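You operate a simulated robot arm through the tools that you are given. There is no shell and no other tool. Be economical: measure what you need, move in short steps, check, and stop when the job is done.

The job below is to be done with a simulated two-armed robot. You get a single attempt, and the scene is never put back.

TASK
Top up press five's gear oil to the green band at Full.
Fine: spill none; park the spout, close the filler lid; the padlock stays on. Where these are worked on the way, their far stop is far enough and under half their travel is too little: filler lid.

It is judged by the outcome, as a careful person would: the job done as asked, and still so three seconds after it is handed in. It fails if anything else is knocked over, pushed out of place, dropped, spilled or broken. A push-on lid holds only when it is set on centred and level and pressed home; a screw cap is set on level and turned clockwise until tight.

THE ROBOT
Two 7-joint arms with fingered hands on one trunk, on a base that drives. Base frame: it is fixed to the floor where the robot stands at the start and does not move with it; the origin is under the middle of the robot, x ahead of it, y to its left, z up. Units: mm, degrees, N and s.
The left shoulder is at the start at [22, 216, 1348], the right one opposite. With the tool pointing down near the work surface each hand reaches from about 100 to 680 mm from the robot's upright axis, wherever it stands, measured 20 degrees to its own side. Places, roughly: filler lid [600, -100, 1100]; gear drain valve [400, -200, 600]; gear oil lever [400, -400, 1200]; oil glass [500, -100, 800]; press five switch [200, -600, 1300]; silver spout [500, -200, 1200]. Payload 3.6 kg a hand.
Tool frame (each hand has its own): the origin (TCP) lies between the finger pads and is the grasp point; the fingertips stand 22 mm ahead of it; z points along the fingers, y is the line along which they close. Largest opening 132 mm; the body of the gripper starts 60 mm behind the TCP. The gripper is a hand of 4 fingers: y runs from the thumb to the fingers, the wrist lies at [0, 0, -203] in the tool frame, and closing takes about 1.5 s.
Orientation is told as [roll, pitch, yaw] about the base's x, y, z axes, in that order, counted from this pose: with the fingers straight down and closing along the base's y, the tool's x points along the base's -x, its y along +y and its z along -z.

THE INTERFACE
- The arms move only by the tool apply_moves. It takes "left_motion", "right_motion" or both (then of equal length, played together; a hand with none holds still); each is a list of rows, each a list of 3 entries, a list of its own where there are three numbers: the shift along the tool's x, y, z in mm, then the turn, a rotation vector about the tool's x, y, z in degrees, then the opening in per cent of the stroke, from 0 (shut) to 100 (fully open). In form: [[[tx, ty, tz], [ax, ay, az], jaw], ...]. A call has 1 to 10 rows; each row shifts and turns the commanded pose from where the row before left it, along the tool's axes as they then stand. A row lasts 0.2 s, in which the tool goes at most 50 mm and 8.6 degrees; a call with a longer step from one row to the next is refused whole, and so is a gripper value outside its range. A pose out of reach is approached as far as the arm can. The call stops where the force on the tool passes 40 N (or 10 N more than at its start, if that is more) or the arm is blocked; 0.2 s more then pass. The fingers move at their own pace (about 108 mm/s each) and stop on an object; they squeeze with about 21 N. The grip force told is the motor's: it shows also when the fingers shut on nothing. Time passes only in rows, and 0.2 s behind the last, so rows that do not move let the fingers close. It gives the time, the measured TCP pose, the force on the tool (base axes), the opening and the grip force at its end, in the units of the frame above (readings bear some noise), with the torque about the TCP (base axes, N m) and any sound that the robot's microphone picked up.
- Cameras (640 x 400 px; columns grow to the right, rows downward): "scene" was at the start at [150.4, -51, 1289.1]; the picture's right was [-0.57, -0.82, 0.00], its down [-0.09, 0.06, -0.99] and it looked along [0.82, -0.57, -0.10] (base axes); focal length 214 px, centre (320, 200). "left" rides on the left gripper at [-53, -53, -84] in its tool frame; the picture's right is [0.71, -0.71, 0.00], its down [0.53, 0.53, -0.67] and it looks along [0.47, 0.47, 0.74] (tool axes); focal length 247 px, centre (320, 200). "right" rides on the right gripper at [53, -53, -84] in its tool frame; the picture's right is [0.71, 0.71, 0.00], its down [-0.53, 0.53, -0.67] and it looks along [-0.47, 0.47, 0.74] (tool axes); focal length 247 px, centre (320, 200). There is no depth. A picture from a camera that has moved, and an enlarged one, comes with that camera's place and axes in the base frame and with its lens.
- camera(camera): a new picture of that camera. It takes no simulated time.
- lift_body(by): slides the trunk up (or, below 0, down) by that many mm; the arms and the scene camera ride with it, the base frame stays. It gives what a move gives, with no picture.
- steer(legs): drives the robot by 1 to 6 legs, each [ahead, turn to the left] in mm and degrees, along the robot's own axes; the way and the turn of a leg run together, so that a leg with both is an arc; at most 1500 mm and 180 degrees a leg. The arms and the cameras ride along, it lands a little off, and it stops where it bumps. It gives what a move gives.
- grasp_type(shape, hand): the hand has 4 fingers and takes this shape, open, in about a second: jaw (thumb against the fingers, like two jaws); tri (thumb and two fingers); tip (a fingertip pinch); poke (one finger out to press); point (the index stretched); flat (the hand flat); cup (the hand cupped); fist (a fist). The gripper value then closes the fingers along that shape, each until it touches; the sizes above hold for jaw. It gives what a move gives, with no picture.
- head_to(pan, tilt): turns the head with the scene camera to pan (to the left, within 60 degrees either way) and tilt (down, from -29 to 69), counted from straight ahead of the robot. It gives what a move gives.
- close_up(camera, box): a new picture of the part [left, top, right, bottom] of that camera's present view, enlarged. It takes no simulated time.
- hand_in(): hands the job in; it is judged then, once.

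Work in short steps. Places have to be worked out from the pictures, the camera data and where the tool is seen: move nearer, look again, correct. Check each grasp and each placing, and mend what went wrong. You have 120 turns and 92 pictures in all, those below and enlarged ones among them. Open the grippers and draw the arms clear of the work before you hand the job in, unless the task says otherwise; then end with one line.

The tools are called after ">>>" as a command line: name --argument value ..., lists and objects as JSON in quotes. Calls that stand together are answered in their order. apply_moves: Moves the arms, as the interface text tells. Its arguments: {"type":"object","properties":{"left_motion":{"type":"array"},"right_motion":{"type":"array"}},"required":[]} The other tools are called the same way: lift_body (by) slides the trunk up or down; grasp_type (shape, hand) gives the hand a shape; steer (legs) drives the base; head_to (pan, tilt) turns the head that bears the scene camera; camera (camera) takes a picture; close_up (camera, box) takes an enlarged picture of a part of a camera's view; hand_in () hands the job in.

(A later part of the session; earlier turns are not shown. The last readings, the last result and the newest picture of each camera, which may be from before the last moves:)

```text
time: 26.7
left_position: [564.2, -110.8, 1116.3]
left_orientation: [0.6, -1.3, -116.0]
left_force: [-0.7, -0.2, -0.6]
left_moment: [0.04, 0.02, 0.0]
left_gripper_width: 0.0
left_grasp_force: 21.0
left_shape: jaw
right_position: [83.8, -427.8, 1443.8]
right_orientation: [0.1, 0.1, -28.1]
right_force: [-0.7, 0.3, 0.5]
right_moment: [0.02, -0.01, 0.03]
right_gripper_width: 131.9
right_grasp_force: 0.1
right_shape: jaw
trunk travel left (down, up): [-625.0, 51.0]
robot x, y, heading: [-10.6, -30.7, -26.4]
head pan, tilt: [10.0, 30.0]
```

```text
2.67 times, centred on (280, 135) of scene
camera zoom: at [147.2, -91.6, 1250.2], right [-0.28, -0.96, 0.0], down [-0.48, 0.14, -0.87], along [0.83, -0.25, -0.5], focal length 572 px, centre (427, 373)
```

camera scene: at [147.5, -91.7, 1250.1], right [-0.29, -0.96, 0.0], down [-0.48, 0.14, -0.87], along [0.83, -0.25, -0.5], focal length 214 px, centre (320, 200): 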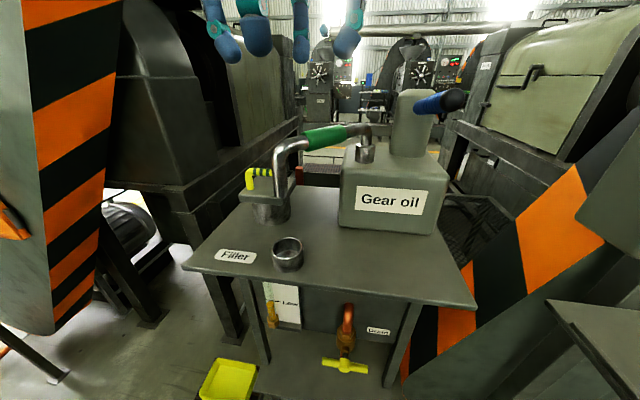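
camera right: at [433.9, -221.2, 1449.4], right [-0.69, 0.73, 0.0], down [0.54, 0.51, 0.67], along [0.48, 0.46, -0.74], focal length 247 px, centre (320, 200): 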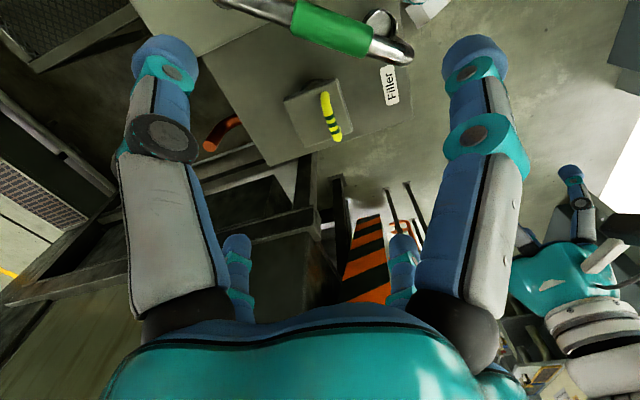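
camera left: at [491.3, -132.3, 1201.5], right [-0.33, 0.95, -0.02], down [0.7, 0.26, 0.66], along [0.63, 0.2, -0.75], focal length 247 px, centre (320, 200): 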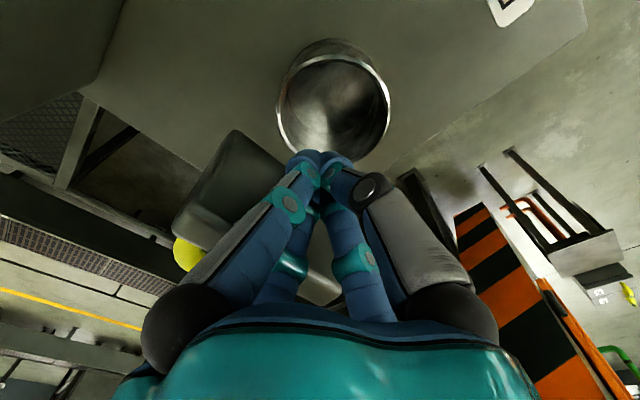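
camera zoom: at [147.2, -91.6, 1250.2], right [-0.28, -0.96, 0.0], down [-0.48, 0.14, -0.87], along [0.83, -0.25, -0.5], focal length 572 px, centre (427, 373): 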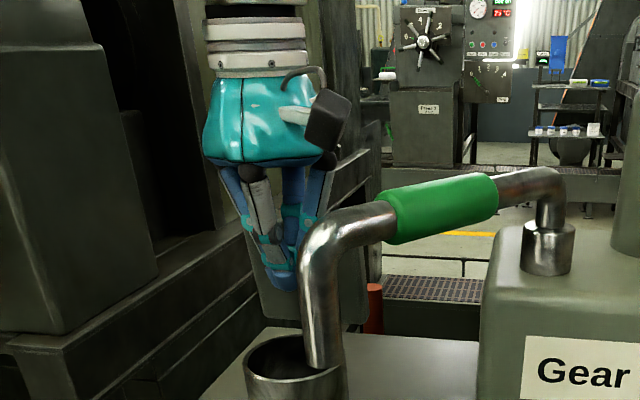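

Fingers are just above the opening, in front of the lid. Push forward in small steps.

>>> apply_moves --left_motion '[[[0, 10, 0], [0, 0, 0], 0], [[0, 10, 0], [0, 0, 0], 0], [[0, 8, 0], [0, 0, 0], 0], [[0, 8, 0], [0, 0, 0], 0], [[0, 6, 0], [0, 0, 0], 0], [[0, 6, 0], [0, 0, 0], 0], [[0, 6, 0], [0, 0, 0], 0]]'

>>> close_up --camera "scene" --box '[160, 60, 400, 210]'

```text
time: 28.3
left_position: [603.4, -129.3, 1117.7]
left_orientation: [0.4, -1.3, -116.2]
left_force: [-31.2, 18.3, 1.0]
left_moment: [-0.25, -0.5, 0.06]
left_gripper_width: 0.3
left_grasp_force: 21.0
left_shape: jaw
right_position: [77.2, -424.3, 1446.5]
right_orientation: [0.0, -0.4, -28.1]
right_force: [0.3, 0.4, 0.5]
right_moment: [-0.02, 0.01, -0.03]
right_gripper_width: 131.8
right_grasp_force: 0.1
right_shape: jaw
trunk travel left (down, up): [-625.0, 51.0]
robot x, y, heading: [-4.9, -33.3, -26.7]
head pan, tilt: [10.0, 30.0]
```

```text
2.67 times, centred on (280, 135) of scene
camera zoom: at [141.0, -88.0, 1251.2], right [-0.28, -0.96, 0.0], down [-0.48, 0.14, -0.87], along [0.83, -0.25, -0.5], focal length 572 px, centre (427, 373)
```

zoom: 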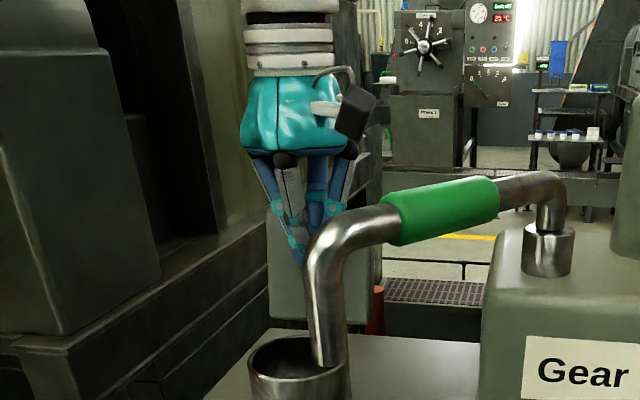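

36 N resisted: lid at its far stop. I withdraw the left hand up and to the left, and bring the right hand high over the spout's green grip at ≈(452,-190,1170).

>>> apply_moves --left_motion '[[[0, -15, 0], [0, 0, 0], 0], [[0, -10, 0], [0, 0, 0], 0], [[0, 0, -40], [0, 0, 0], 0], [[0, 0, -40], [0, 0, 0], 0], [[0, 0, -40], [0, 0, 0], 0], [[25, -35, 0], [0, 0, 0], 0], [[25, -35, 0], [0, 0, 0], 50], [[25, -35, 0], [0, 0, 0], 50], [[25, -35, 0], [0, 0, 0], 50], [[0, 0, 0], [0, 0, 0], 50]]' --right_motion '[[[0, 0, 0], [0, 0, 0], 100], [[-21.4, 38, 0], [0, 0, 0], 100], [[-21.4, 38, 0], [0, 0, 0], 100], [[-21.4, 38, 0], [0, 0, 0], 100], [[-21.4, 38, 0], [0, 0, 0], 100], [[-21.4, 38, 0], [0, 0, 0], 100], [[-21.4, 38, 0], [0, 0, 0], 100], [[-21.4, 38, 0], [0, 0, 0], 100], [[-21.4, 38, 0], [0, 0, 0], 100], [[-21.4, 38, 0], [0, 0, 0], 100]]'

>>> apply_moves --right_motion '[[[-10, 19, 20], [0, 0, 7], 100], [[-10, 19, 20], [0, 0, 7], 100], [[0, 0, 20], [0, 0, 7], 100], [[0, 0, 20], [0, 0, 7], 100], [[0, 0, 20], [0, 0, 6], 80]]'

>>> camera --camera "right"

>>> camera --camera "scene"

```text
time: 30.5
left_position: [509.7, 33.3, 1230.9]
left_orientation: [0.6, -1.4, -116.0]
left_force: [0.6, 0.5, 0.3]
left_moment: [-0.02, 0.04, 0.01]
left_gripper_width: 65.6
left_grasp_force: 0.1
left_shape: jaw
right_position: [417.3, -214.9, 1442.7]
right_orientation: [-0.1, 0.0, -28.0]
right_force: [0.7, 0.0, -0.5]
right_moment: [-0.04, 0.04, -0.04]
right_gripper_width: 132.0
right_grasp_force: 0.1
right_shape: jaw
trunk travel left (down, up): [-625.0, 51.0]
robot x, y, heading: [-3.3, -31.2, -26.7]
head pan, tilt: [10.0, 30.0]
```

```text
time: 31.9
left_position: [509.1, 30.6, 1232.4]
left_orientation: [0.5, -1.5, -116.2]
left_force: [0.5, -0.6, -1.0]
left_moment: [0.02, 0.0, -0.02]
left_gripper_width: 65.7
left_grasp_force: 0.1
left_shape: jaw
right_position: [456.0, -205.8, 1372.5]
right_orientation: [3.1, 0.0, -63.4]
right_force: [0.2, 0.3, 0.0]
right_moment: [-0.01, 0.02, -0.03]
right_gripper_width: 105.5
right_grasp_force: 0.1
right_shape: jaw
trunk travel left (down, up): [-625.0, 51.0]
robot x, y, heading: [-5.9, -33.1, -26.6]
head pan, tilt: [10.0, 30.0]
stopped in row 5 (right hand): the arm was blocked; the commanded pose is now the measured one
```

```text
54 pictures are left
camera right: at [382.3, -184.1, 1453.1], right [0.31, 0.95, 0.04], down [0.67, -0.25, 0.7], along [0.67, -0.19, -0.72], focal length 247 px, centre (320, 200)
```

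right: 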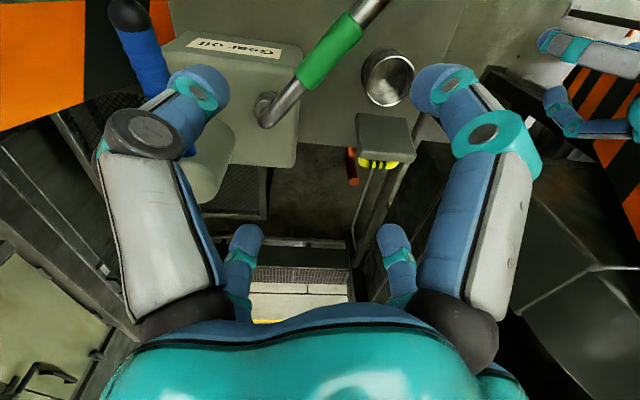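

```text
53 pictures are left
camera scene: at [148.6, -92.1, 1249.9], right [-0.28, -0.96, 0.0], down [-0.48, 0.14, -0.86], along [0.83, -0.25, -0.5], focal length 214 px, centre (320, 200)
```

scene: 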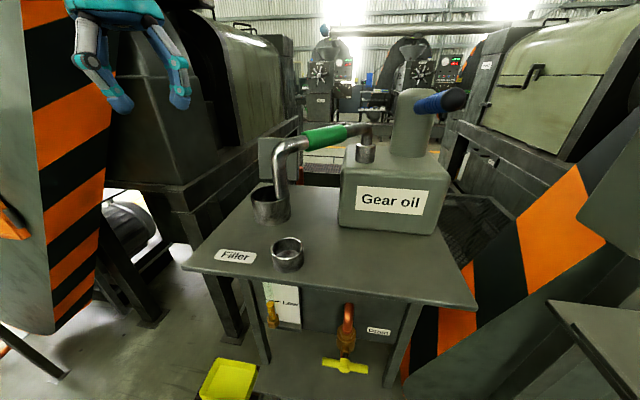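

Wrist limit near yaw -63°, so I'll cage the pipe between thumb and fingers instead of turning with it. I ease the yaw back and descend around the grip.

>>> apply_moves --right_motion '[[[15, 8, 0], [0, 0, -8], 80], [[0, 0, 35], [0, 0, 0], 80], [[0, 0, 35], [0, 0, 0], 80], [[0, 0, 35], [0, 0, 0], 80], [[0, 0, 35], [0, 0, 0], 80], [[0, 0, 20], [0, 0, 0], 80]]'

>>> camera --camera "right"

>>> close_up --camera "scene" --box '[200, 50, 440, 200]'

```text
time: 33.3
left_position: [508.9, 32.6, 1232.8]
left_orientation: [0.6, -1.4, -116.1]
left_force: [-0.1, -0.2, 0.4]
left_moment: [0.02, 0.0, 0.02]
left_gripper_width: 65.7
left_grasp_force: 0.1
left_shape: jaw
right_position: [466.6, -191.7, 1219.2]
right_orientation: [3.8, 0.0, -56.3]
right_force: [-1.7, 0.2, -0.7]
right_moment: [0.01, 0.03, 0.02]
right_gripper_width: 105.6
right_grasp_force: 0.1
right_shape: jaw
trunk travel left (down, up): [-625.0, 51.0]
robot x, y, heading: [-6.0, -30.3, -26.4]
head pan, tilt: [10.0, 30.0]
```

```text
52 pictures are left
camera right: at [390.1, -179.6, 1298.4], right [0.2, 0.98, 0.05], down [0.69, -0.17, 0.7], along [0.69, -0.11, -0.71], focal length 247 px, centre (320, 200)
```

right: 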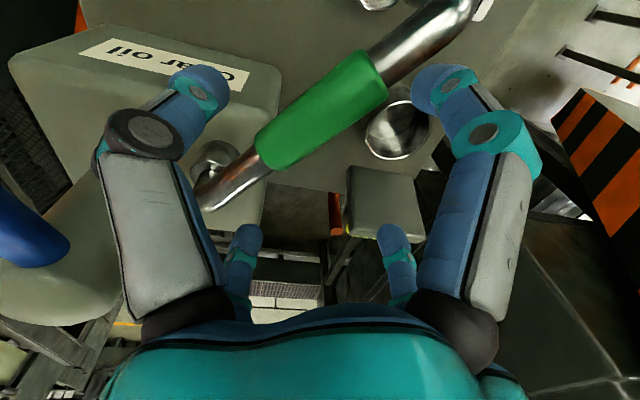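

```text
2.67 times, centred on (320, 125) of scene
camera zoom: at [148.0, -91.5, 1250.1], right [-0.28, -0.96, 0.0], down [-0.48, 0.14, -0.87], along [0.83, -0.25, -0.5], focal length 572 px, centre (320, 400)
```

zoom: 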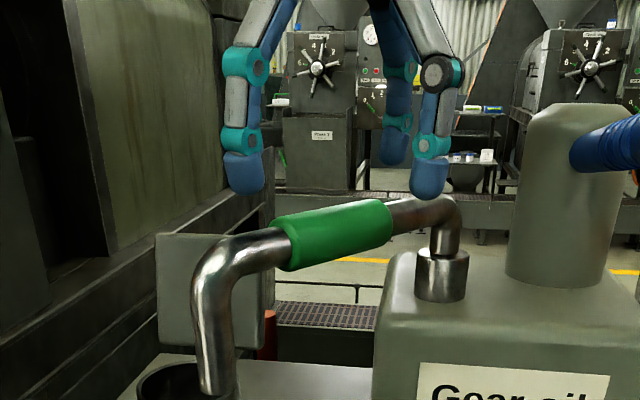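

Pipe runs parallel to the fingers' gap but ~19 mm toward the near side; shift and descend 45 mm.

>>> apply_moves --right_motion '[[[0, -19, 0], [0, 0, 0], 80], [[0, 0, 25], [0, 0, 0], 80], [[0, 0, 22], [0, 0, 0], 80], [[0, 0, 0], [0, 0, 0], 80]]'

>>> camera --camera "right"

>>> close_up --camera "scene" --box '[200, 50, 440, 200]'

```text
time: 34.3
left_position: [509.0, 32.5, 1233.1]
left_orientation: [0.7, -1.4, -116.1]
left_force: [-0.5, -1.4, 0.2]
left_moment: [-0.01, -0.02, 0.0]
left_gripper_width: 65.5
left_grasp_force: 0.0
left_shape: jaw
right_position: [462.2, -195.8, 1184.1]
right_orientation: [6.2, -0.5, -55.9]
right_force: [12.5, 11.9, 12.3]
right_moment: [-0.69, -0.63, 1.56]
right_gripper_width: 106.7
right_grasp_force: 0.1
right_shape: jaw
trunk travel left (down, up): [-625.0, 51.0]
robot x, y, heading: [-3.4, -31.7, -26.3]
head pan, tilt: [10.0, 30.0]
stopped in row 4 (right hand): the force on the tool passed its limit at 41 N (the readings are from after the stop); the commanded pose is now the measured one
```

```text
50 pictures are left
camera right: at [382.1, -186.4, 1259.8], right [0.19, 0.98, 0.07], down [0.67, -0.18, 0.72], along [0.72, -0.09, -0.69], focal length 247 px, centre (320, 200)
```

right: 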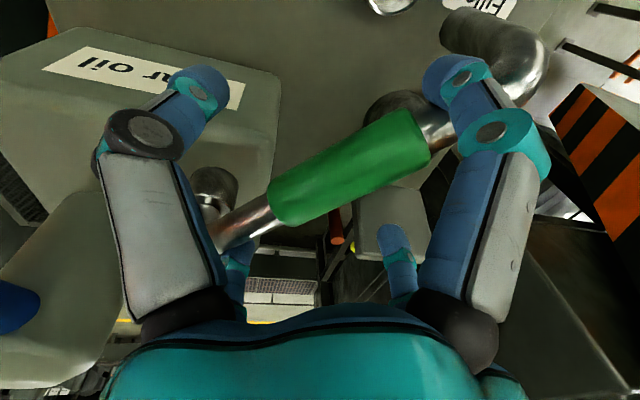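

```text
2.67 times, centred on (320, 125) of scene
camera zoom: at [148.6, -90.8, 1249.9], right [-0.28, -0.96, 0.0], down [-0.48, 0.14, -0.87], along [0.83, -0.25, -0.5], focal length 572 px, centre (320, 400)
```

zoom: 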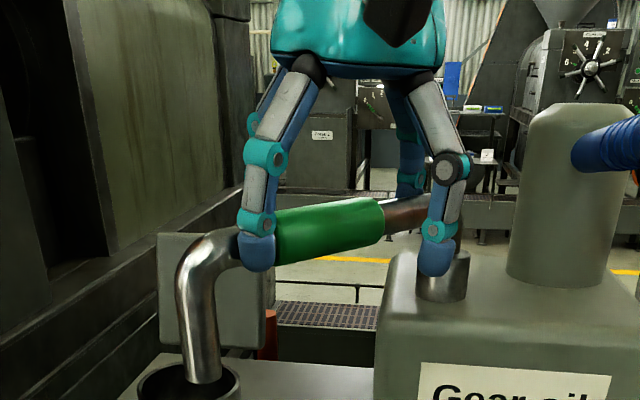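

The jaw's four fingers sit too wide around the pipe and touched it. I lift off and will push with closed fingers as a peg instead.

>>> apply_moves --right_motion '[[[0, 0, -20], [0, 0, 0], 80], [[0, 0, -35], [0, 0, 0], 80], [[0, 0, -35], [0, 0, 0], 80], [[0, -20, -10], [0, 0, -8], 0], [[0, -20, 0], [0, 0, -8], 0], [[0, -20, 0], [0, 0, -8], 0], [[0, 0, 0], [0, 0, 0], 0]]'

>>> camera --camera "right"

>>> camera --camera "scene"

```text
time: 35.9
left_position: [507.0, 34.2, 1233.5]
left_orientation: [0.7, -1.3, -116.0]
left_force: [-0.2, 0.9, -0.3]
left_moment: [-0.03, 0.05, 0.02]
left_gripper_width: 65.8
left_grasp_force: 0.1
left_shape: jaw
right_position: [405.5, -238.7, 1277.3]
right_orientation: [4.5, -2.6, -31.9]
right_force: [0.8, -0.4, -0.5]
right_moment: [0.0, 0.0, 0.0]
right_gripper_width: 0.0
right_grasp_force: 20.7
right_shape: jaw
trunk travel left (down, up): [-625.0, 51.0]
robot x, y, heading: [-4.5, -32.9, -26.7]
head pan, tilt: [10.0, 30.0]
```

```text
48 pictures are left
camera right: at [326.7, -258.9, 1353.3], right [-0.23, 0.97, 0.02], down [0.67, 0.14, 0.73], along [0.71, 0.18, -0.68], focal length 247 px, centre (320, 200)
```

right: 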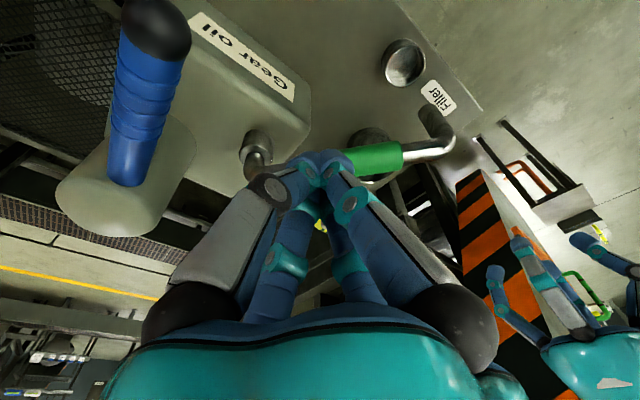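

```text
47 pictures are left
camera scene: at [147.7, -90.4, 1250.2], right [-0.28, -0.96, 0.0], down [-0.48, 0.14, -0.87], along [0.83, -0.25, -0.5], focal length 214 px, centre (320, 200)
```

scene: 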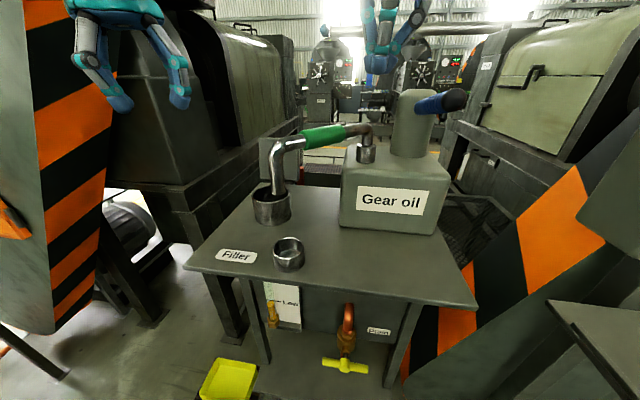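

The spout turned only slightly. I level the hand, go to the near side of the pipe by the elbow, and lower the closed fingers.

>>> apply_moves --right_motion '[[[19, 24, 0], [5.2, -0.2, 0], 0], [[19, 25, 0], [0, 0, 0], 0], [[0, 0, 35], [0, 0, 0], 0], [[0, 0, 35], [0, 0, 0], 0], [[0, 0, 30], [0, 0, 0], 0], [[0, 0, 0], [0, 0, 0], 0]]'

>>> camera --camera "right"

>>> close_up --camera "scene" --box '[200, 80, 440, 230]'

```text
time: 37.3
left_position: [508.6, 33.1, 1233.9]
left_orientation: [0.6, -1.4, -115.9]
left_force: [0.3, 0.6, -1.0]
left_moment: [0.0, -0.01, 0.01]
left_gripper_width: 65.9
left_grasp_force: 0.1
left_shape: jaw
right_position: [404.6, -180.8, 1176.0]
right_orientation: [-0.6, -2.8, -32.0]
right_force: [0.0, -0.5, -0.5]
right_moment: [0.01, 0.02, 0.04]
right_gripper_width: 0.1
right_grasp_force: 21.1
right_shape: jaw
trunk travel left (down, up): [-625.0, 51.0]
robot x, y, heading: [-8.2, -29.5, -26.4]
head pan, tilt: [10.0, 30.0]
```

```text
46 pictures are left
camera right: at [328.8, -194.9, 1256.9], right [-0.22, 0.97, -0.04], down [0.7, 0.19, 0.69], along [0.68, 0.12, -0.72], focal length 247 px, centre (320, 200)
```

right: 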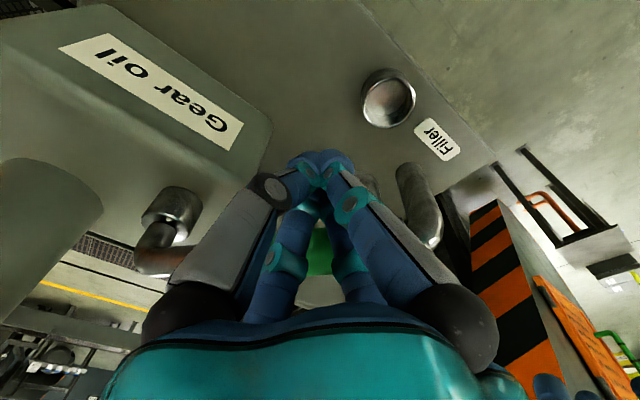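

```text
2.67 times, centred on (320, 155) of scene
camera zoom: at [147.5, -91.1, 1250.2], right [-0.28, -0.96, 0.0], down [-0.48, 0.14, -0.87], along [0.83, -0.25, -0.5], focal length 572 px, centre (320, 320)
```

zoom: 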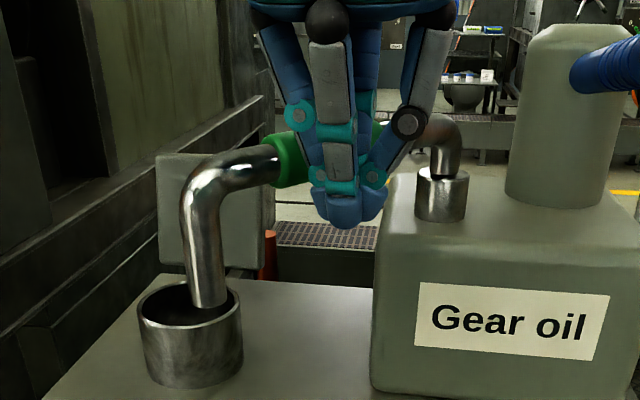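

Spout tip is now at ≈(424,-111). I push along the arc to about 95°, then check.

>>> apply_moves --right_motion '[[[-7, 11.4, 0], [0, 0, 0], 0], [[-4.5, 10, 0], [0, 0, 0], 0], [[-4.5, 10, 0], [0, 0, 0], 0], [[-6.7, 10, 0], [0, 0, 0], 0], [[-6.7, 10, 0], [0, 0, 0], 0], [[0, 0, 0], [0, 0, 0], 0]]'

>>> close_up --camera "scene" --box '[200, 80, 440, 230]'

```text
time: 38.9
left_position: [508.0, 32.6, 1234.2]
left_orientation: [0.6, -1.5, -116.1]
left_force: [0.7, 0.4, 0.2]
left_moment: [-0.03, 0.03, -0.03]
left_gripper_width: 65.5
left_grasp_force: 0.0
left_shape: jaw
right_position: [477.5, -204.2, 1209.7]
right_orientation: [3.4, -3.6, -38.2]
right_force: [-0.9, 1.3, 6.4]
right_moment: [0.07, -0.05, -0.01]
right_gripper_width: 0.0
right_grasp_force: 21.3
right_shape: jaw
trunk travel left (down, up): [-625.0, 51.0]
robot x, y, heading: [-5.3, -28.1, -26.5]
head pan, tilt: [10.0, 30.0]
stopped in row 6 (right hand): the arm was blocked; the commanded pose is now the measured one
```

```text
2.67 times, centred on (320, 155) of scene
camera zoom: at [147.7, -91.7, 1250.1], right [-0.28, -0.96, 0.0], down [-0.48, 0.14, -0.87], along [0.83, -0.25, -0.5], focal length 572 px, centre (320, 320)
```

zoom: 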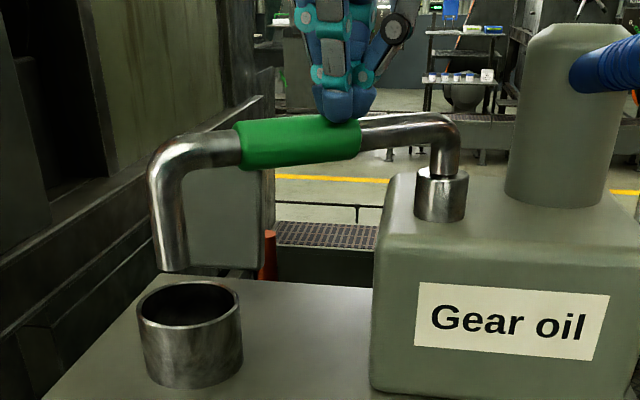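

The right arm ran into its joint limits and rode up on the pipe; the tip is at ≈(477,-97), still ~22° short. I withdraw the right hand and use the left one for the rest.

>>> apply_moves --right_motion '[[[0, 0, -40], [0, 0, 0], 0], [[0, 0, -40], [0, 0, 0], 0], [[10, -35, -20], [0, 0, 0], 0], [[10, -35, 0], [0, 0, -6], 0], [[10, -35, 0], [0, 0, 0], 0], [[10, -35, 0], [0, 0, 0], 0], [[0, -30, 0], [0, 0, 0], 0], [[0, 0, 0], [0, 0, 0], 0]]' --left_motion '[[[0, 0, -20], [0, 0, 0], 0], [[0, 0, -15], [0, 0, 0], 0], [[0, 0, 0], [0, 0, 0], 0], [[0, 0, 0], [0, 0, 0], 0], [[-49, 0, 0], [0, 0, 0], 0], [[-49, 0, 0], [0, 0, 0], 0], [[-49, 0, 0], [0, 0, 0], 0], [[-47, -5, 0], [0, 0, 0], 0]]'

>>> camera --camera "scene"

```text
time: 40.7
left_position: [417.1, -140.3, 1273.7]
left_orientation: [0.6, -1.3, -115.9]
left_force: [-0.9, -0.3, -0.3]
left_moment: [-0.02, 0.01, 0.0]
left_gripper_width: 0.1
left_grasp_force: 20.7
left_shape: jaw
right_position: [340.3, -318.9, 1297.8]
right_orientation: [2.9, -4.1, -31.7]
right_force: [0.6, -0.7, 0.1]
right_moment: [0.0, 0.0, -0.02]
right_gripper_width: 0.2
right_grasp_force: 21.0
right_shape: jaw
trunk travel left (down, up): [-625.0, 51.0]
robot x, y, heading: [-6.7, -31.0, -26.4]
head pan, tilt: [10.0, 30.0]
```

```text
43 pictures are left
camera scene: at [147.4, -92.1, 1250.1], right [-0.28, -0.96, 0.0], down [-0.48, 0.14, -0.87], along [0.83, -0.25, -0.5], focal length 214 px, centre (320, 200)
```

scene: 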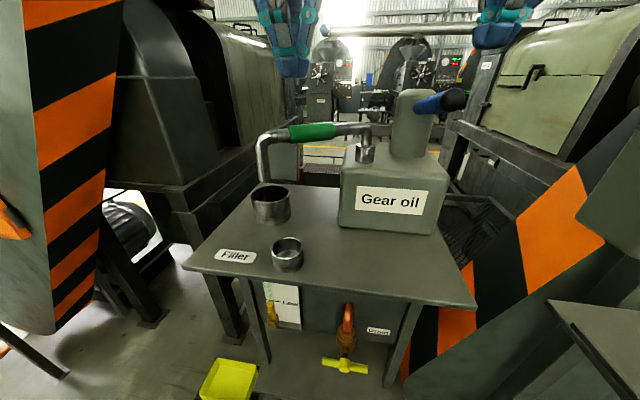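

Left hand lowers on the near side of the pipe and pushes about half of the remainder.

>>> apply_moves --left_motion '[[[0, 0, 35], [0, 0, 0], 0], [[0, 0, 35], [0, 0, 0], 0], [[0, 0, 32], [0, 0, 0], 0], [[7, 14, 0], [0, 0, 0], 0], [[7, 14, 0], [0, 0, 0], 0], [[9, 11, 0], [0, 0, 0], 0], [[9, 11, 0], [0, 0, 0], 0], [[4, 8, 0], [0, 0, 0], 0], [[0, 0, 0], [0, 0, 0], 0]]'

>>> camera --camera "left"

>>> close_up --camera "scene" --box '[200, 80, 440, 230]'

```text
time: 42.7
left_position: [485.8, -133.3, 1170.9]
left_orientation: [0.5, -1.4, -116.1]
left_force: [-0.3, -0.5, 0.0]
left_moment: [0.01, -0.01, 0.0]
left_gripper_width: 0.0
left_grasp_force: 21.2
left_shape: jaw
right_position: [341.4, -316.5, 1297.4]
right_orientation: [2.9, -4.1, -31.7]
right_force: [-0.5, -0.6, -0.3]
right_moment: [-0.05, -0.03, -0.02]
right_gripper_width: 0.0
right_grasp_force: 21.2
right_shape: jaw
trunk travel left (down, up): [-625.0, 51.0]
robot x, y, heading: [-5.1, -29.6, -26.4]
head pan, tilt: [10.0, 30.0]
```

```text
42 pictures are left
camera left: at [413.9, -156.2, 1255.8], right [-0.33, 0.95, -0.02], down [0.7, 0.26, 0.66], along [0.63, 0.2, -0.75], focal length 247 px, centre (320, 200)
```

left: 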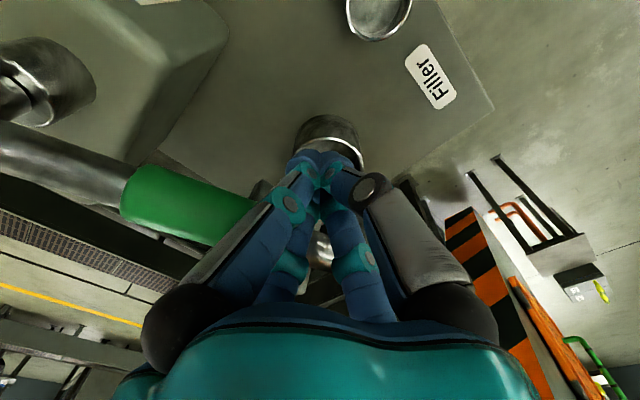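

```text
2.67 times, centred on (320, 155) of scene
camera zoom: at [147.6, -91.4, 1250.1], right [-0.28, -0.96, 0.0], down [-0.48, 0.14, -0.87], along [0.83, -0.25, -0.5], focal length 572 px, centre (320, 320)
```

zoom: 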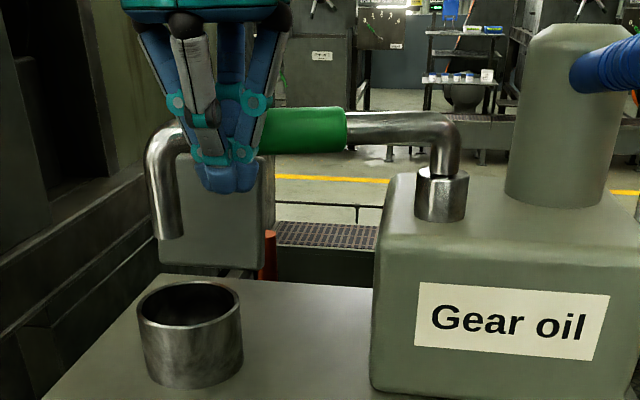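

Tip is at ≈(525,-99), filler centre ≈(548,-107). Push the remaining ~7°.

>>> apply_moves --left_motion '[[[5, 9, 0], [0, 0, 0], 0], [[5, 9, 0], [0, 0, 0], 0], [[0, 0, 0], [0, 0, 0], 0]]'

>>> apply_moves --left_motion '[[[0, -20, 0], [0, 0, 0], 0], [[0, -30, 0], [0, 0, 0], 0], [[0, 0, -35], [0, 0, 0], 0], [[0, 0, -35], [0, 0, 0], 0], [[0, 0, -35], [0, 0, 0], 0], [[45, 0, 0], [0, 0, 0], 0], [[45, 0, 0], [0, 0, 0], 30], [[45, 0, 0], [0, 0, 0], 30]]'

>>> close_up --camera "scene" --box '[200, 80, 440, 230]'

>>> camera --camera "right"

```text
time: 43.5
left_position: [506.3, -135.1, 1171.9]
left_orientation: [0.6, -1.4, -116.0]
left_force: [0.0, 0.4, -0.3]
left_moment: [0.04, 0.02, -0.01]
left_gripper_width: 0.0
left_grasp_force: 21.1
left_shape: jaw
right_position: [342.0, -317.4, 1296.8]
right_orientation: [3.0, -4.1, -31.8]
right_force: [0.2, 0.4, 0.1]
right_moment: [-0.02, 0.01, -0.01]
right_gripper_width: 0.0
right_grasp_force: 20.9
right_shape: jaw
trunk travel left (down, up): [-625.0, 51.0]
robot x, y, heading: [-6.2, -35.3, -26.5]
head pan, tilt: [10.0, 30.0]
```

```text
time: 45.3
left_position: [522.8, 15.9, 1273.7]
left_orientation: [0.7, -1.4, -116.0]
left_force: [-0.3, 0.5, -0.1]
left_moment: [-0.02, -0.01, 0.0]
left_gripper_width: 39.2
left_grasp_force: 0.0
left_shape: jaw
right_position: [342.3, -315.2, 1298.4]
right_orientation: [2.8, -4.1, -31.8]
right_force: [0.4, 0.4, -0.2]
right_moment: [-0.01, -0.02, 0.0]
right_gripper_width: 0.0
right_grasp_force: 21.2
right_shape: jaw
trunk travel left (down, up): [-625.0, 51.0]
robot x, y, heading: [-3.0, -35.0, -26.5]
head pan, tilt: [10.0, 30.0]
```

```text
2.67 times, centred on (320, 155) of scene
camera zoom: at [147.9, -89.7, 1250.2], right [-0.28, -0.96, 0.0], down [-0.48, 0.14, -0.87], along [0.83, -0.25, -0.5], focal length 572 px, centre (320, 320)
```

zoom: 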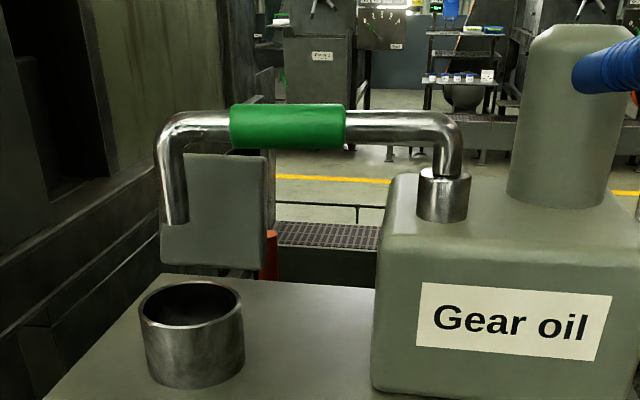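

```text
39 pictures are left
camera right: at [262.4, -333.3, 1374.7], right [-0.23, 0.97, -0.02], down [0.66, 0.17, 0.73], along [0.71, 0.16, -0.68], focal length 247 px, centre (320, 200)
```

right: 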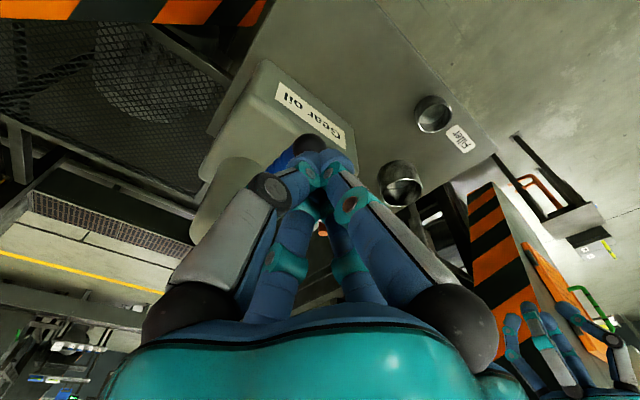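

Tip is within ~6 mm of the filler centre. Check what I can see of the glass from the head and the lever.

>>> close_up --camera "scene" --box '[240, 265, 320, 345]'

>>> close_up --camera "scene" --box '[340, 70, 500, 170]'

```text
5.00 times, centred on (280, 305) of scene
camera zoom: at [147.9, -89.7, 1250.2], right [-0.28, -0.96, 0.0], down [-0.48, 0.14, -0.87], along [0.83, -0.25, -0.5], focal length 1072 px, centre (520, -325)
```

zoom: 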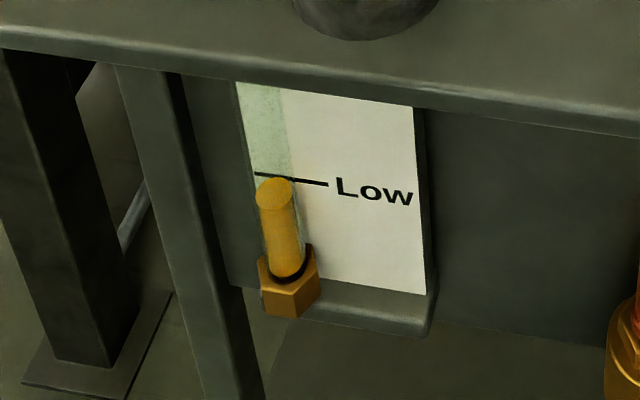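

```text
4.00 times, centred on (420, 120) of scene
camera zoom: at [147.9, -89.7, 1250.2], right [-0.28, -0.96, 0.0], down [-0.48, 0.14, -0.87], along [0.83, -0.25, -0.5], focal length 858 px, centre (-80, 520)
```

zoom: 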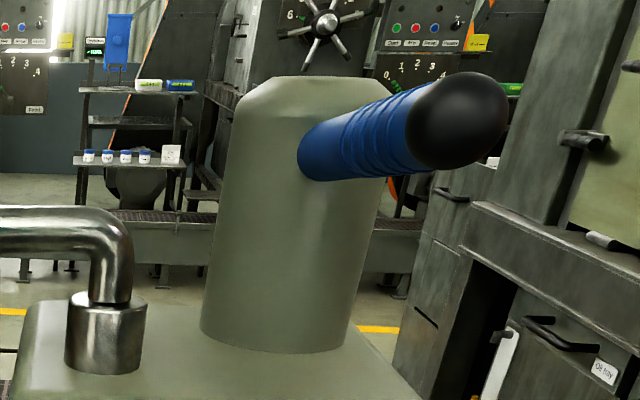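

Oil is just under Low. I'll lower the trunk 130 mm so the head camera sees the Full mark, first raising both hands.

>>> apply_moves --right_motion '[[[0, 0, -35], [0, 0, 0], 0], [[0, 0, -35], [0, 0, 0], 0], [[0, 0, -35], [0, 0, 0], 0], [[0, 0, -35], [0, 0, 0], 0]]' --left_motion '[[[20, -20, -25], [0, 0, 0], 30], [[20, -20, -25], [0, 0, 0], 30], [[20, -20, -25], [0, 0, 0], 30], [[20, -20, -25], [0, 0, 0], 30]]'

>>> lift_body --by -130

>>> head_to --pan 5 --tilt 28

>>> camera --camera "scene"

```text
time: 46.3
left_position: [482.8, 124.8, 1372.0]
left_orientation: [0.7, -1.4, -116.1]
left_force: [0.1, 0.2, 0.3]
left_moment: [-0.03, -0.02, 0.0]
left_gripper_width: 39.1
left_grasp_force: 0.1
left_shape: jaw
right_position: [326.3, -318.5, 1437.8]
right_orientation: [2.7, -4.2, -31.7]
right_force: [-0.5, 0.3, -0.3]
right_moment: [-0.01, -0.01, -0.03]
right_gripper_width: 0.1
right_grasp_force: 20.5
right_shape: jaw
trunk travel left (down, up): [-625.0, 51.0]
robot x, y, heading: [-5.0, -30.1, -26.5]
head pan, tilt: [10.0, 30.0]
```

```text
time: 47.9
left_position: [483.7, 121.6, 1241.0]
left_orientation: [0.6, -1.5, -116.1]
left_force: [0.8, 0.7, 0.1]
left_moment: [-0.03, -0.01, 0.02]
left_gripper_width: 39.3
left_grasp_force: 0.1
left_shape: jaw
right_position: [328.5, -318.0, 1307.0]
right_orientation: [2.9, -4.2, -31.7]
right_force: [0.3, -0.4, 1.1]
right_moment: [0.0, -0.02, -0.02]
right_gripper_width: 0.0
right_grasp_force: 21.3
right_shape: jaw
trunk travel left (down, up): [-495.0, 181.0]
robot x, y, heading: [-7.9, -28.8, -26.7]
head pan, tilt: [10.0, 30.0]
```

```text
time: 48.6
left_position: [485.1, 122.1, 1239.8]
left_orientation: [0.6, -1.4, -115.9]
left_force: [-0.1, -0.5, 0.2]
left_moment: [0.0, -0.01, 0.01]
left_gripper_width: 39.1
left_grasp_force: 0.0
left_shape: jaw
right_position: [328.5, -319.3, 1307.2]
right_orientation: [2.8, -4.1, -31.8]
right_force: [-0.1, 0.2, 0.7]
right_moment: [-0.02, -0.03, -0.01]
right_gripper_width: 0.0
right_grasp_force: 20.8
right_shape: jaw
trunk travel left (down, up): [-495.0, 181.0]
robot x, y, heading: [-6.1, -30.4, -26.5]
head pan, tilt: [5.0, 28.0]
```

```text
36 pictures are left
camera scene: at [145.9, -99.1, 1122.6], right [-0.37, -0.93, 0.0], down [-0.44, 0.17, -0.88], along [0.82, -0.32, -0.47], focal length 214 px, centre (320, 200)
```

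scene: 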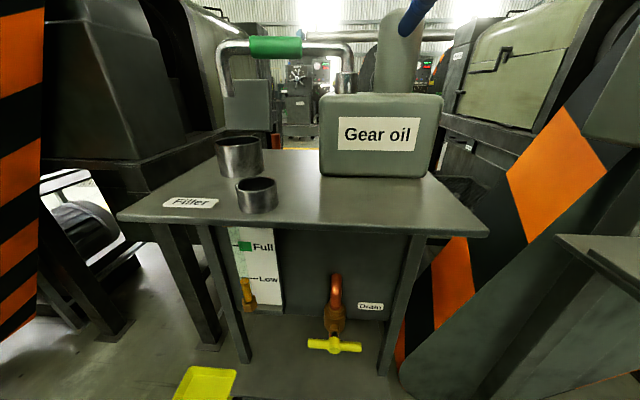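

Everything is visible now: Full, Low, spout over filler. Move the right closed fingers above the blue lever.

>>> apply_moves --right_motion '[[[-31, 12, 0], [4.6, 2, 0], 0], [[-30, 12, 0], [0, 0, 0], 0], [[0, 0, 15], [0, 0, 0], 0], [[0, 0, 10], [0, 0, 0], 0]]'

>>> camera --camera "right"

>>> head_to --pan 5 --tilt 15

>>> camera --camera "scene"

```text
time: 49.6
left_position: [485.6, 122.1, 1239.4]
left_orientation: [0.5, -1.4, -116.0]
left_force: [0.1, -0.2, 0.1]
left_moment: [0.01, 0.01, 0.0]
left_gripper_width: 39.1
left_grasp_force: 0.0
left_shape: jaw
right_position: [394.1, -332.3, 1285.2]
right_orientation: [-1.8, -2.1, -31.8]
right_force: [-0.1, -0.5, 0.0]
right_moment: [-0.02, -0.01, -0.01]
right_gripper_width: 0.0
right_grasp_force: 21.0
right_shape: jaw
trunk travel left (down, up): [-495.0, 181.0]
robot x, y, heading: [-3.9, -34.4, -26.5]
head pan, tilt: [5.0, 28.0]
```

```text
35 pictures are left
camera right: at [321.3, -344.4, 1367.6], right [-0.23, 0.97, -0.05], down [0.71, 0.2, 0.67], along [0.66, 0.12, -0.74], focal length 247 px, centre (320, 200)
```

right: 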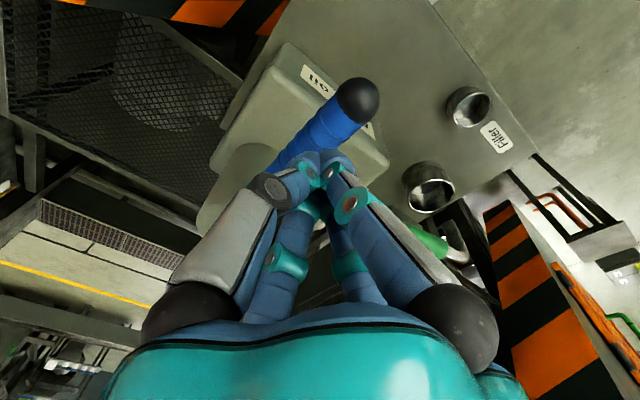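

```text
time: 50.3
left_position: [485.3, 122.7, 1240.0]
left_orientation: [0.7, -1.3, -116.0]
left_force: [-0.2, -0.1, 0.4]
left_moment: [-0.01, -0.04, -0.01]
left_gripper_width: 39.2
left_grasp_force: 0.1
left_shape: jaw
right_position: [393.9, -330.7, 1286.2]
right_orientation: [-1.8, -2.2, -31.6]
right_force: [-0.2, 0.3, -0.3]
right_moment: [-0.02, -0.02, -0.01]
right_gripper_width: 0.0
right_grasp_force: 21.4
right_shape: jaw
trunk travel left (down, up): [-495.0, 181.0]
robot x, y, heading: [-7.2, -32.4, -26.4]
head pan, tilt: [5.0, 15.0]
```

```text
34 pictures are left
camera scene: at [148.0, -100.0, 1143.6], right [-0.37, -0.93, 0.0], down [-0.24, 0.1, -0.97], along [0.9, -0.35, -0.26], focal length 214 px, centre (320, 200)
```

scene: 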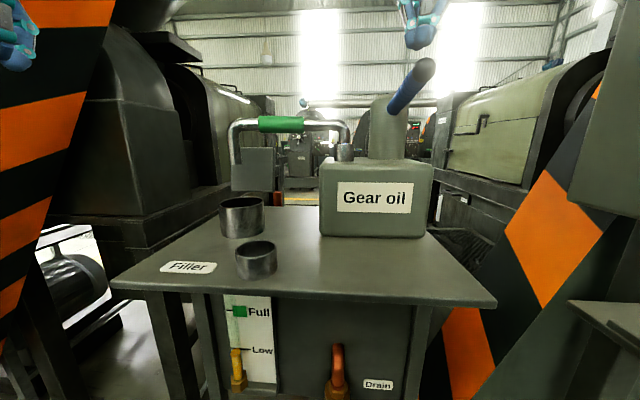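

Fingertips are just above the lever, slightly off its axis; shift a bit and press down gently, watching force.

>>> apply_moves --right_motion '[[[4, -5, 10], [0, 0, 0], 0], [[0, 0, 8], [0, 0, 0], 0], [[0, 0, 5], [0, 0, 0], 0], [[0, 0, 5], [0, 0, 0], 0], [[0, 0, 5], [0, 0, 0], 0], [[0, 0, 5], [0, 0, 0], 0]]'

>>> camera --camera "scene"

```text
time: 51.7
left_position: [483.8, 122.4, 1241.0]
left_orientation: [0.6, -1.4, -116.0]
left_force: [-0.3, 0.4, -0.1]
left_moment: [0.03, 0.0, -0.02]
left_gripper_width: 39.4
left_grasp_force: 0.1
left_shape: jaw
right_position: [387.8, -334.9, 1247.1]
right_orientation: [-1.7, -2.1, -31.8]
right_force: [0.1, 0.6, 1.4]
right_moment: [0.03, 0.01, -0.03]
right_gripper_width: 0.1
right_grasp_force: 21.3
right_shape: jaw
trunk travel left (down, up): [-495.0, 181.0]
robot x, y, heading: [-5.1, -28.8, -26.7]
head pan, tilt: [5.0, 15.0]
```

```text
33 pictures are left
camera scene: at [147.9, -99.9, 1143.7], right [-0.37, -0.93, 0.0], down [-0.24, 0.1, -0.97], along [0.9, -0.35, -0.26], focal length 214 px, centre (320, 200)
```

scene: 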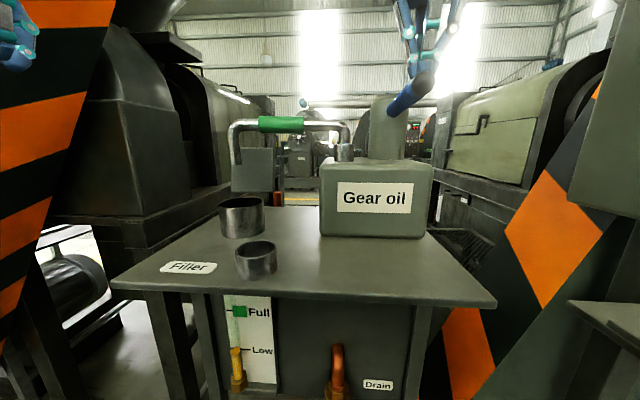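

The lever yields downward with almost no force. Continue pressing down.

>>> apply_moves --right_motion '[[[0, 0, 8], [0, 0, 0], 0], [[0, 0, 8], [0, 0, 0], 0], [[0, 0, 8], [0, 0, 0], 0], [[0, 0, 8], [0, 0, 0], 0]]'

>>> camera --camera "scene"

```text
time: 52.7
left_position: [484.1, 122.3, 1240.8]
left_orientation: [0.6, -1.5, -116.1]
left_force: [0.2, -0.6, 0.2]
left_moment: [-0.01, -0.01, -0.01]
left_gripper_width: 39.1
left_grasp_force: 0.0
left_shape: jaw
right_position: [388.1, -337.4, 1216.2]
right_orientation: [-1.9, -2.1, -31.5]
right_force: [-0.6, 1.2, 3.2]
right_moment: [0.04, -0.03, 0.02]
right_gripper_width: 0.1
right_grasp_force: 21.0
right_shape: jaw
trunk travel left (down, up): [-495.0, 181.0]
robot x, y, heading: [-7.0, -33.1, -26.5]
head pan, tilt: [5.0, 15.0]
```

```text
32 pictures are left
camera scene: at [147.8, -99.9, 1143.7], right [-0.37, -0.93, 0.0], down [-0.24, 0.1, -0.97], along [0.9, -0.35, -0.26], focal length 214 px, centre (320, 200)
```

scene: 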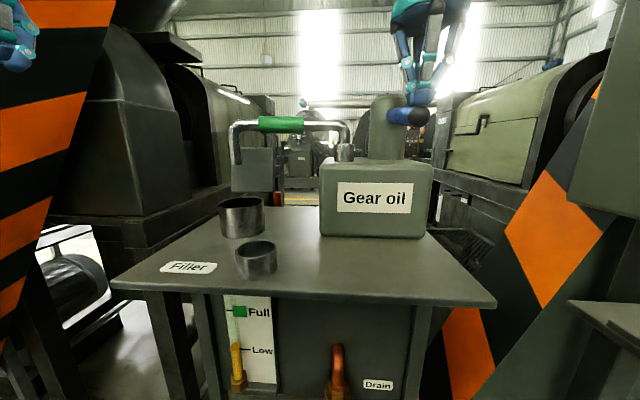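

Lever lower; check for flow and level.

>>> close_up --camera "scene" --box '[180, 100, 360, 400]'

```text
1.33 times, centred on (270, 250) of scene
camera zoom: at [147.8, -99.9, 1143.7], right [-0.37, -0.93, 0.0], down [-0.24, 0.1, -0.97], along [0.9, -0.35, -0.26], focal length 286 px, centre (387, 133)
```

zoom: 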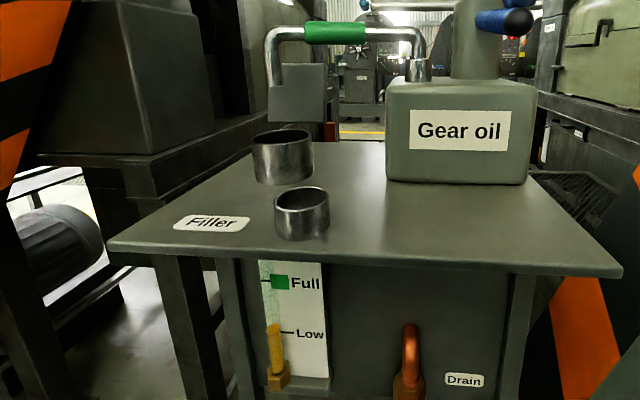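

Oil is now above Low. Hold still for 1 s to learn whether it flows continuously or per stroke.

>>> apply_moves --right_motion '[[[0, 0, 0], [0, 0, 0], 0], [[0, 0, 0], [0, 0, 0], 0], [[0, 0, 0], [0, 0, 0], 0]]'

>>> close_up --camera "scene" --box '[200, 290, 296, 390]'

```text
time: 53.5
left_position: [484.6, 122.7, 1240.1]
left_orientation: [0.6, -1.4, -115.9]
left_force: [-0.1, -0.6, 0.2]
left_moment: [-0.03, -0.01, 0.01]
left_gripper_width: 39.2
left_grasp_force: 0.0
left_shape: jaw
right_position: [388.1, -337.5, 1216.9]
right_orientation: [-1.8, -2.1, -31.7]
right_force: [0.4, -0.1, 2.7]
right_moment: [0.04, 0.01, 0.02]
right_gripper_width: 0.1
right_grasp_force: 20.8
right_shape: jaw
trunk travel left (down, up): [-495.0, 181.0]
robot x, y, heading: [-5.8, -34.2, -26.5]
head pan, tilt: [5.0, 15.0]
```

```text
4.00 times, centred on (248, 340) of scene
camera zoom: at [147.8, -99.8, 1143.7], right [-0.37, -0.93, 0.0], down [-0.24, 0.1, -0.97], along [0.9, -0.35, -0.26], focal length 858 px, centre (608, -360)
```

zoom: 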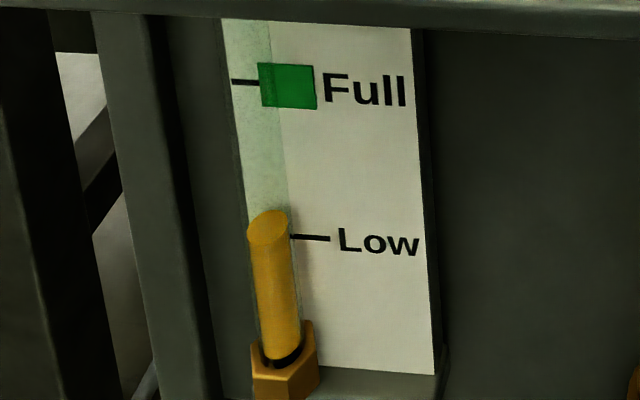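

Level holds still when the lever does: it's a stroke pump. Continue pressing down to the end of the stroke.

>>> apply_moves --right_motion '[[[0, 0, 8], [0, 0, 0], 0], [[0, 0, 8], [0, 0, 0], 0], [[0, 0, 8], [0, 0, 0], 0], [[0, 0, 8], [0, 0, 0], 0], [[0, 0, 0], [0, 0, 0], 0]]'

>>> close_up --camera "scene" --box '[200, 290, 296, 390]'

>>> close_up --camera "scene" --box '[200, 60, 480, 235]'

```text
time: 54.5
left_position: [481.1, 122.6, 1242.0]
left_orientation: [0.7, -1.5, -116.1]
left_force: [0.6, -1.0, 1.0]
left_moment: [-0.01, -0.01, -0.03]
left_gripper_width: 39.5
left_grasp_force: 0.1
left_shape: jaw
right_position: [387.9, -338.1, 1198.5]
right_orientation: [-1.3, -2.9, -31.7]
right_force: [-12.1, 0.2, 16.4]
right_moment: [-0.01, 0.16, 0.03]
right_gripper_width: 0.0
right_grasp_force: 21.2
right_shape: jaw
trunk travel left (down, up): [-495.0, 181.0]
robot x, y, heading: [-5.3, -31.1, -26.6]
head pan, tilt: [5.0, 15.0]
stopped in row 4 (right hand): the force on the tool passed its limit at 46 N (the readings are from after the stop); the commanded pose is now the measured one
```

```text
4.00 times, centred on (248, 340) of scene
camera zoom: at [145.9, -99.5, 1144.0], right [-0.37, -0.93, 0.0], down [-0.24, 0.1, -0.97], along [0.9, -0.35, -0.26], focal length 858 px, centre (608, -360)
```

zoom: 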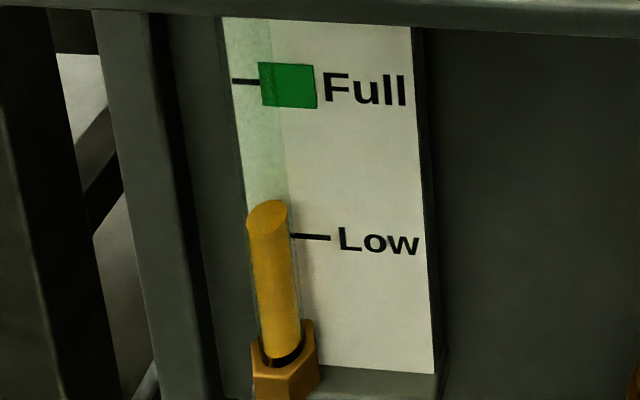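

```text
2.29 times, centred on (340, 148) of scene
camera zoom: at [145.9, -99.5, 1144.0], right [-0.37, -0.93, 0.0], down [-0.24, 0.1, -0.97], along [0.9, -0.35, -0.26], focal length 490 px, centre (274, 320)
```

zoom: 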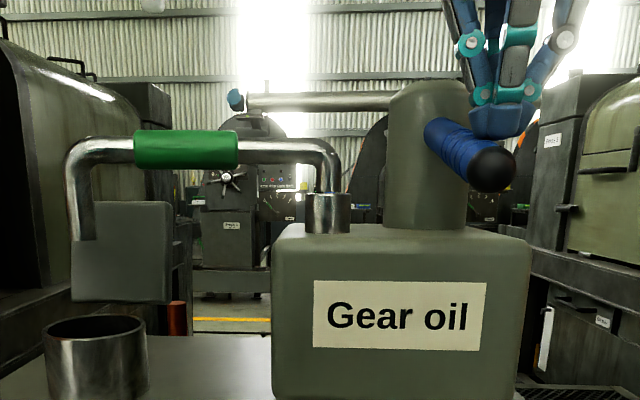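

Stroke bottomed; level rose. Raise the hand to see whether the lever springs back.

>>> apply_moves --right_motion '[[[0, 0, -20], [0, 0, 0], 0], [[0, 0, -25], [0, 0, 0], 0], [[0, 0, -25], [0, 0, 0], 0], [[0, 0, -10], [0, 0, 0], 0], [[0, 0, 0], [0, 0, 0], 0]]'

>>> close_up --camera "scene" --box '[200, 20, 480, 195]'

```text
time: 55.7
left_position: [484.3, 122.5, 1240.2]
left_orientation: [0.6, -1.4, -116.0]
left_force: [-0.5, 0.0, 0.3]
left_moment: [0.0, 0.0, 0.01]
left_gripper_width: 39.4
left_grasp_force: 0.0
left_shape: jaw
right_position: [390.1, -334.3, 1275.9]
right_orientation: [-1.3, -2.8, -31.9]
right_force: [-0.4, -0.4, 0.0]
right_moment: [-0.01, 0.03, 0.0]
right_gripper_width: 0.0
right_grasp_force: 21.3
right_shape: jaw
trunk travel left (down, up): [-495.0, 181.0]
robot x, y, heading: [-4.9, -32.0, -26.7]
head pan, tilt: [5.0, 15.0]
```

```text
2.29 times, centred on (340, 108) of scene
camera zoom: at [148.1, -100.0, 1143.6], right [-0.37, -0.93, 0.0], down [-0.24, 0.1, -0.97], along [0.9, -0.35, -0.26], focal length 490 px, centre (274, 411)
```

zoom: 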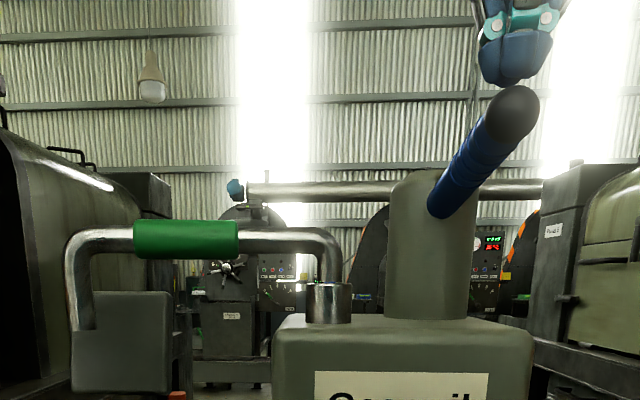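

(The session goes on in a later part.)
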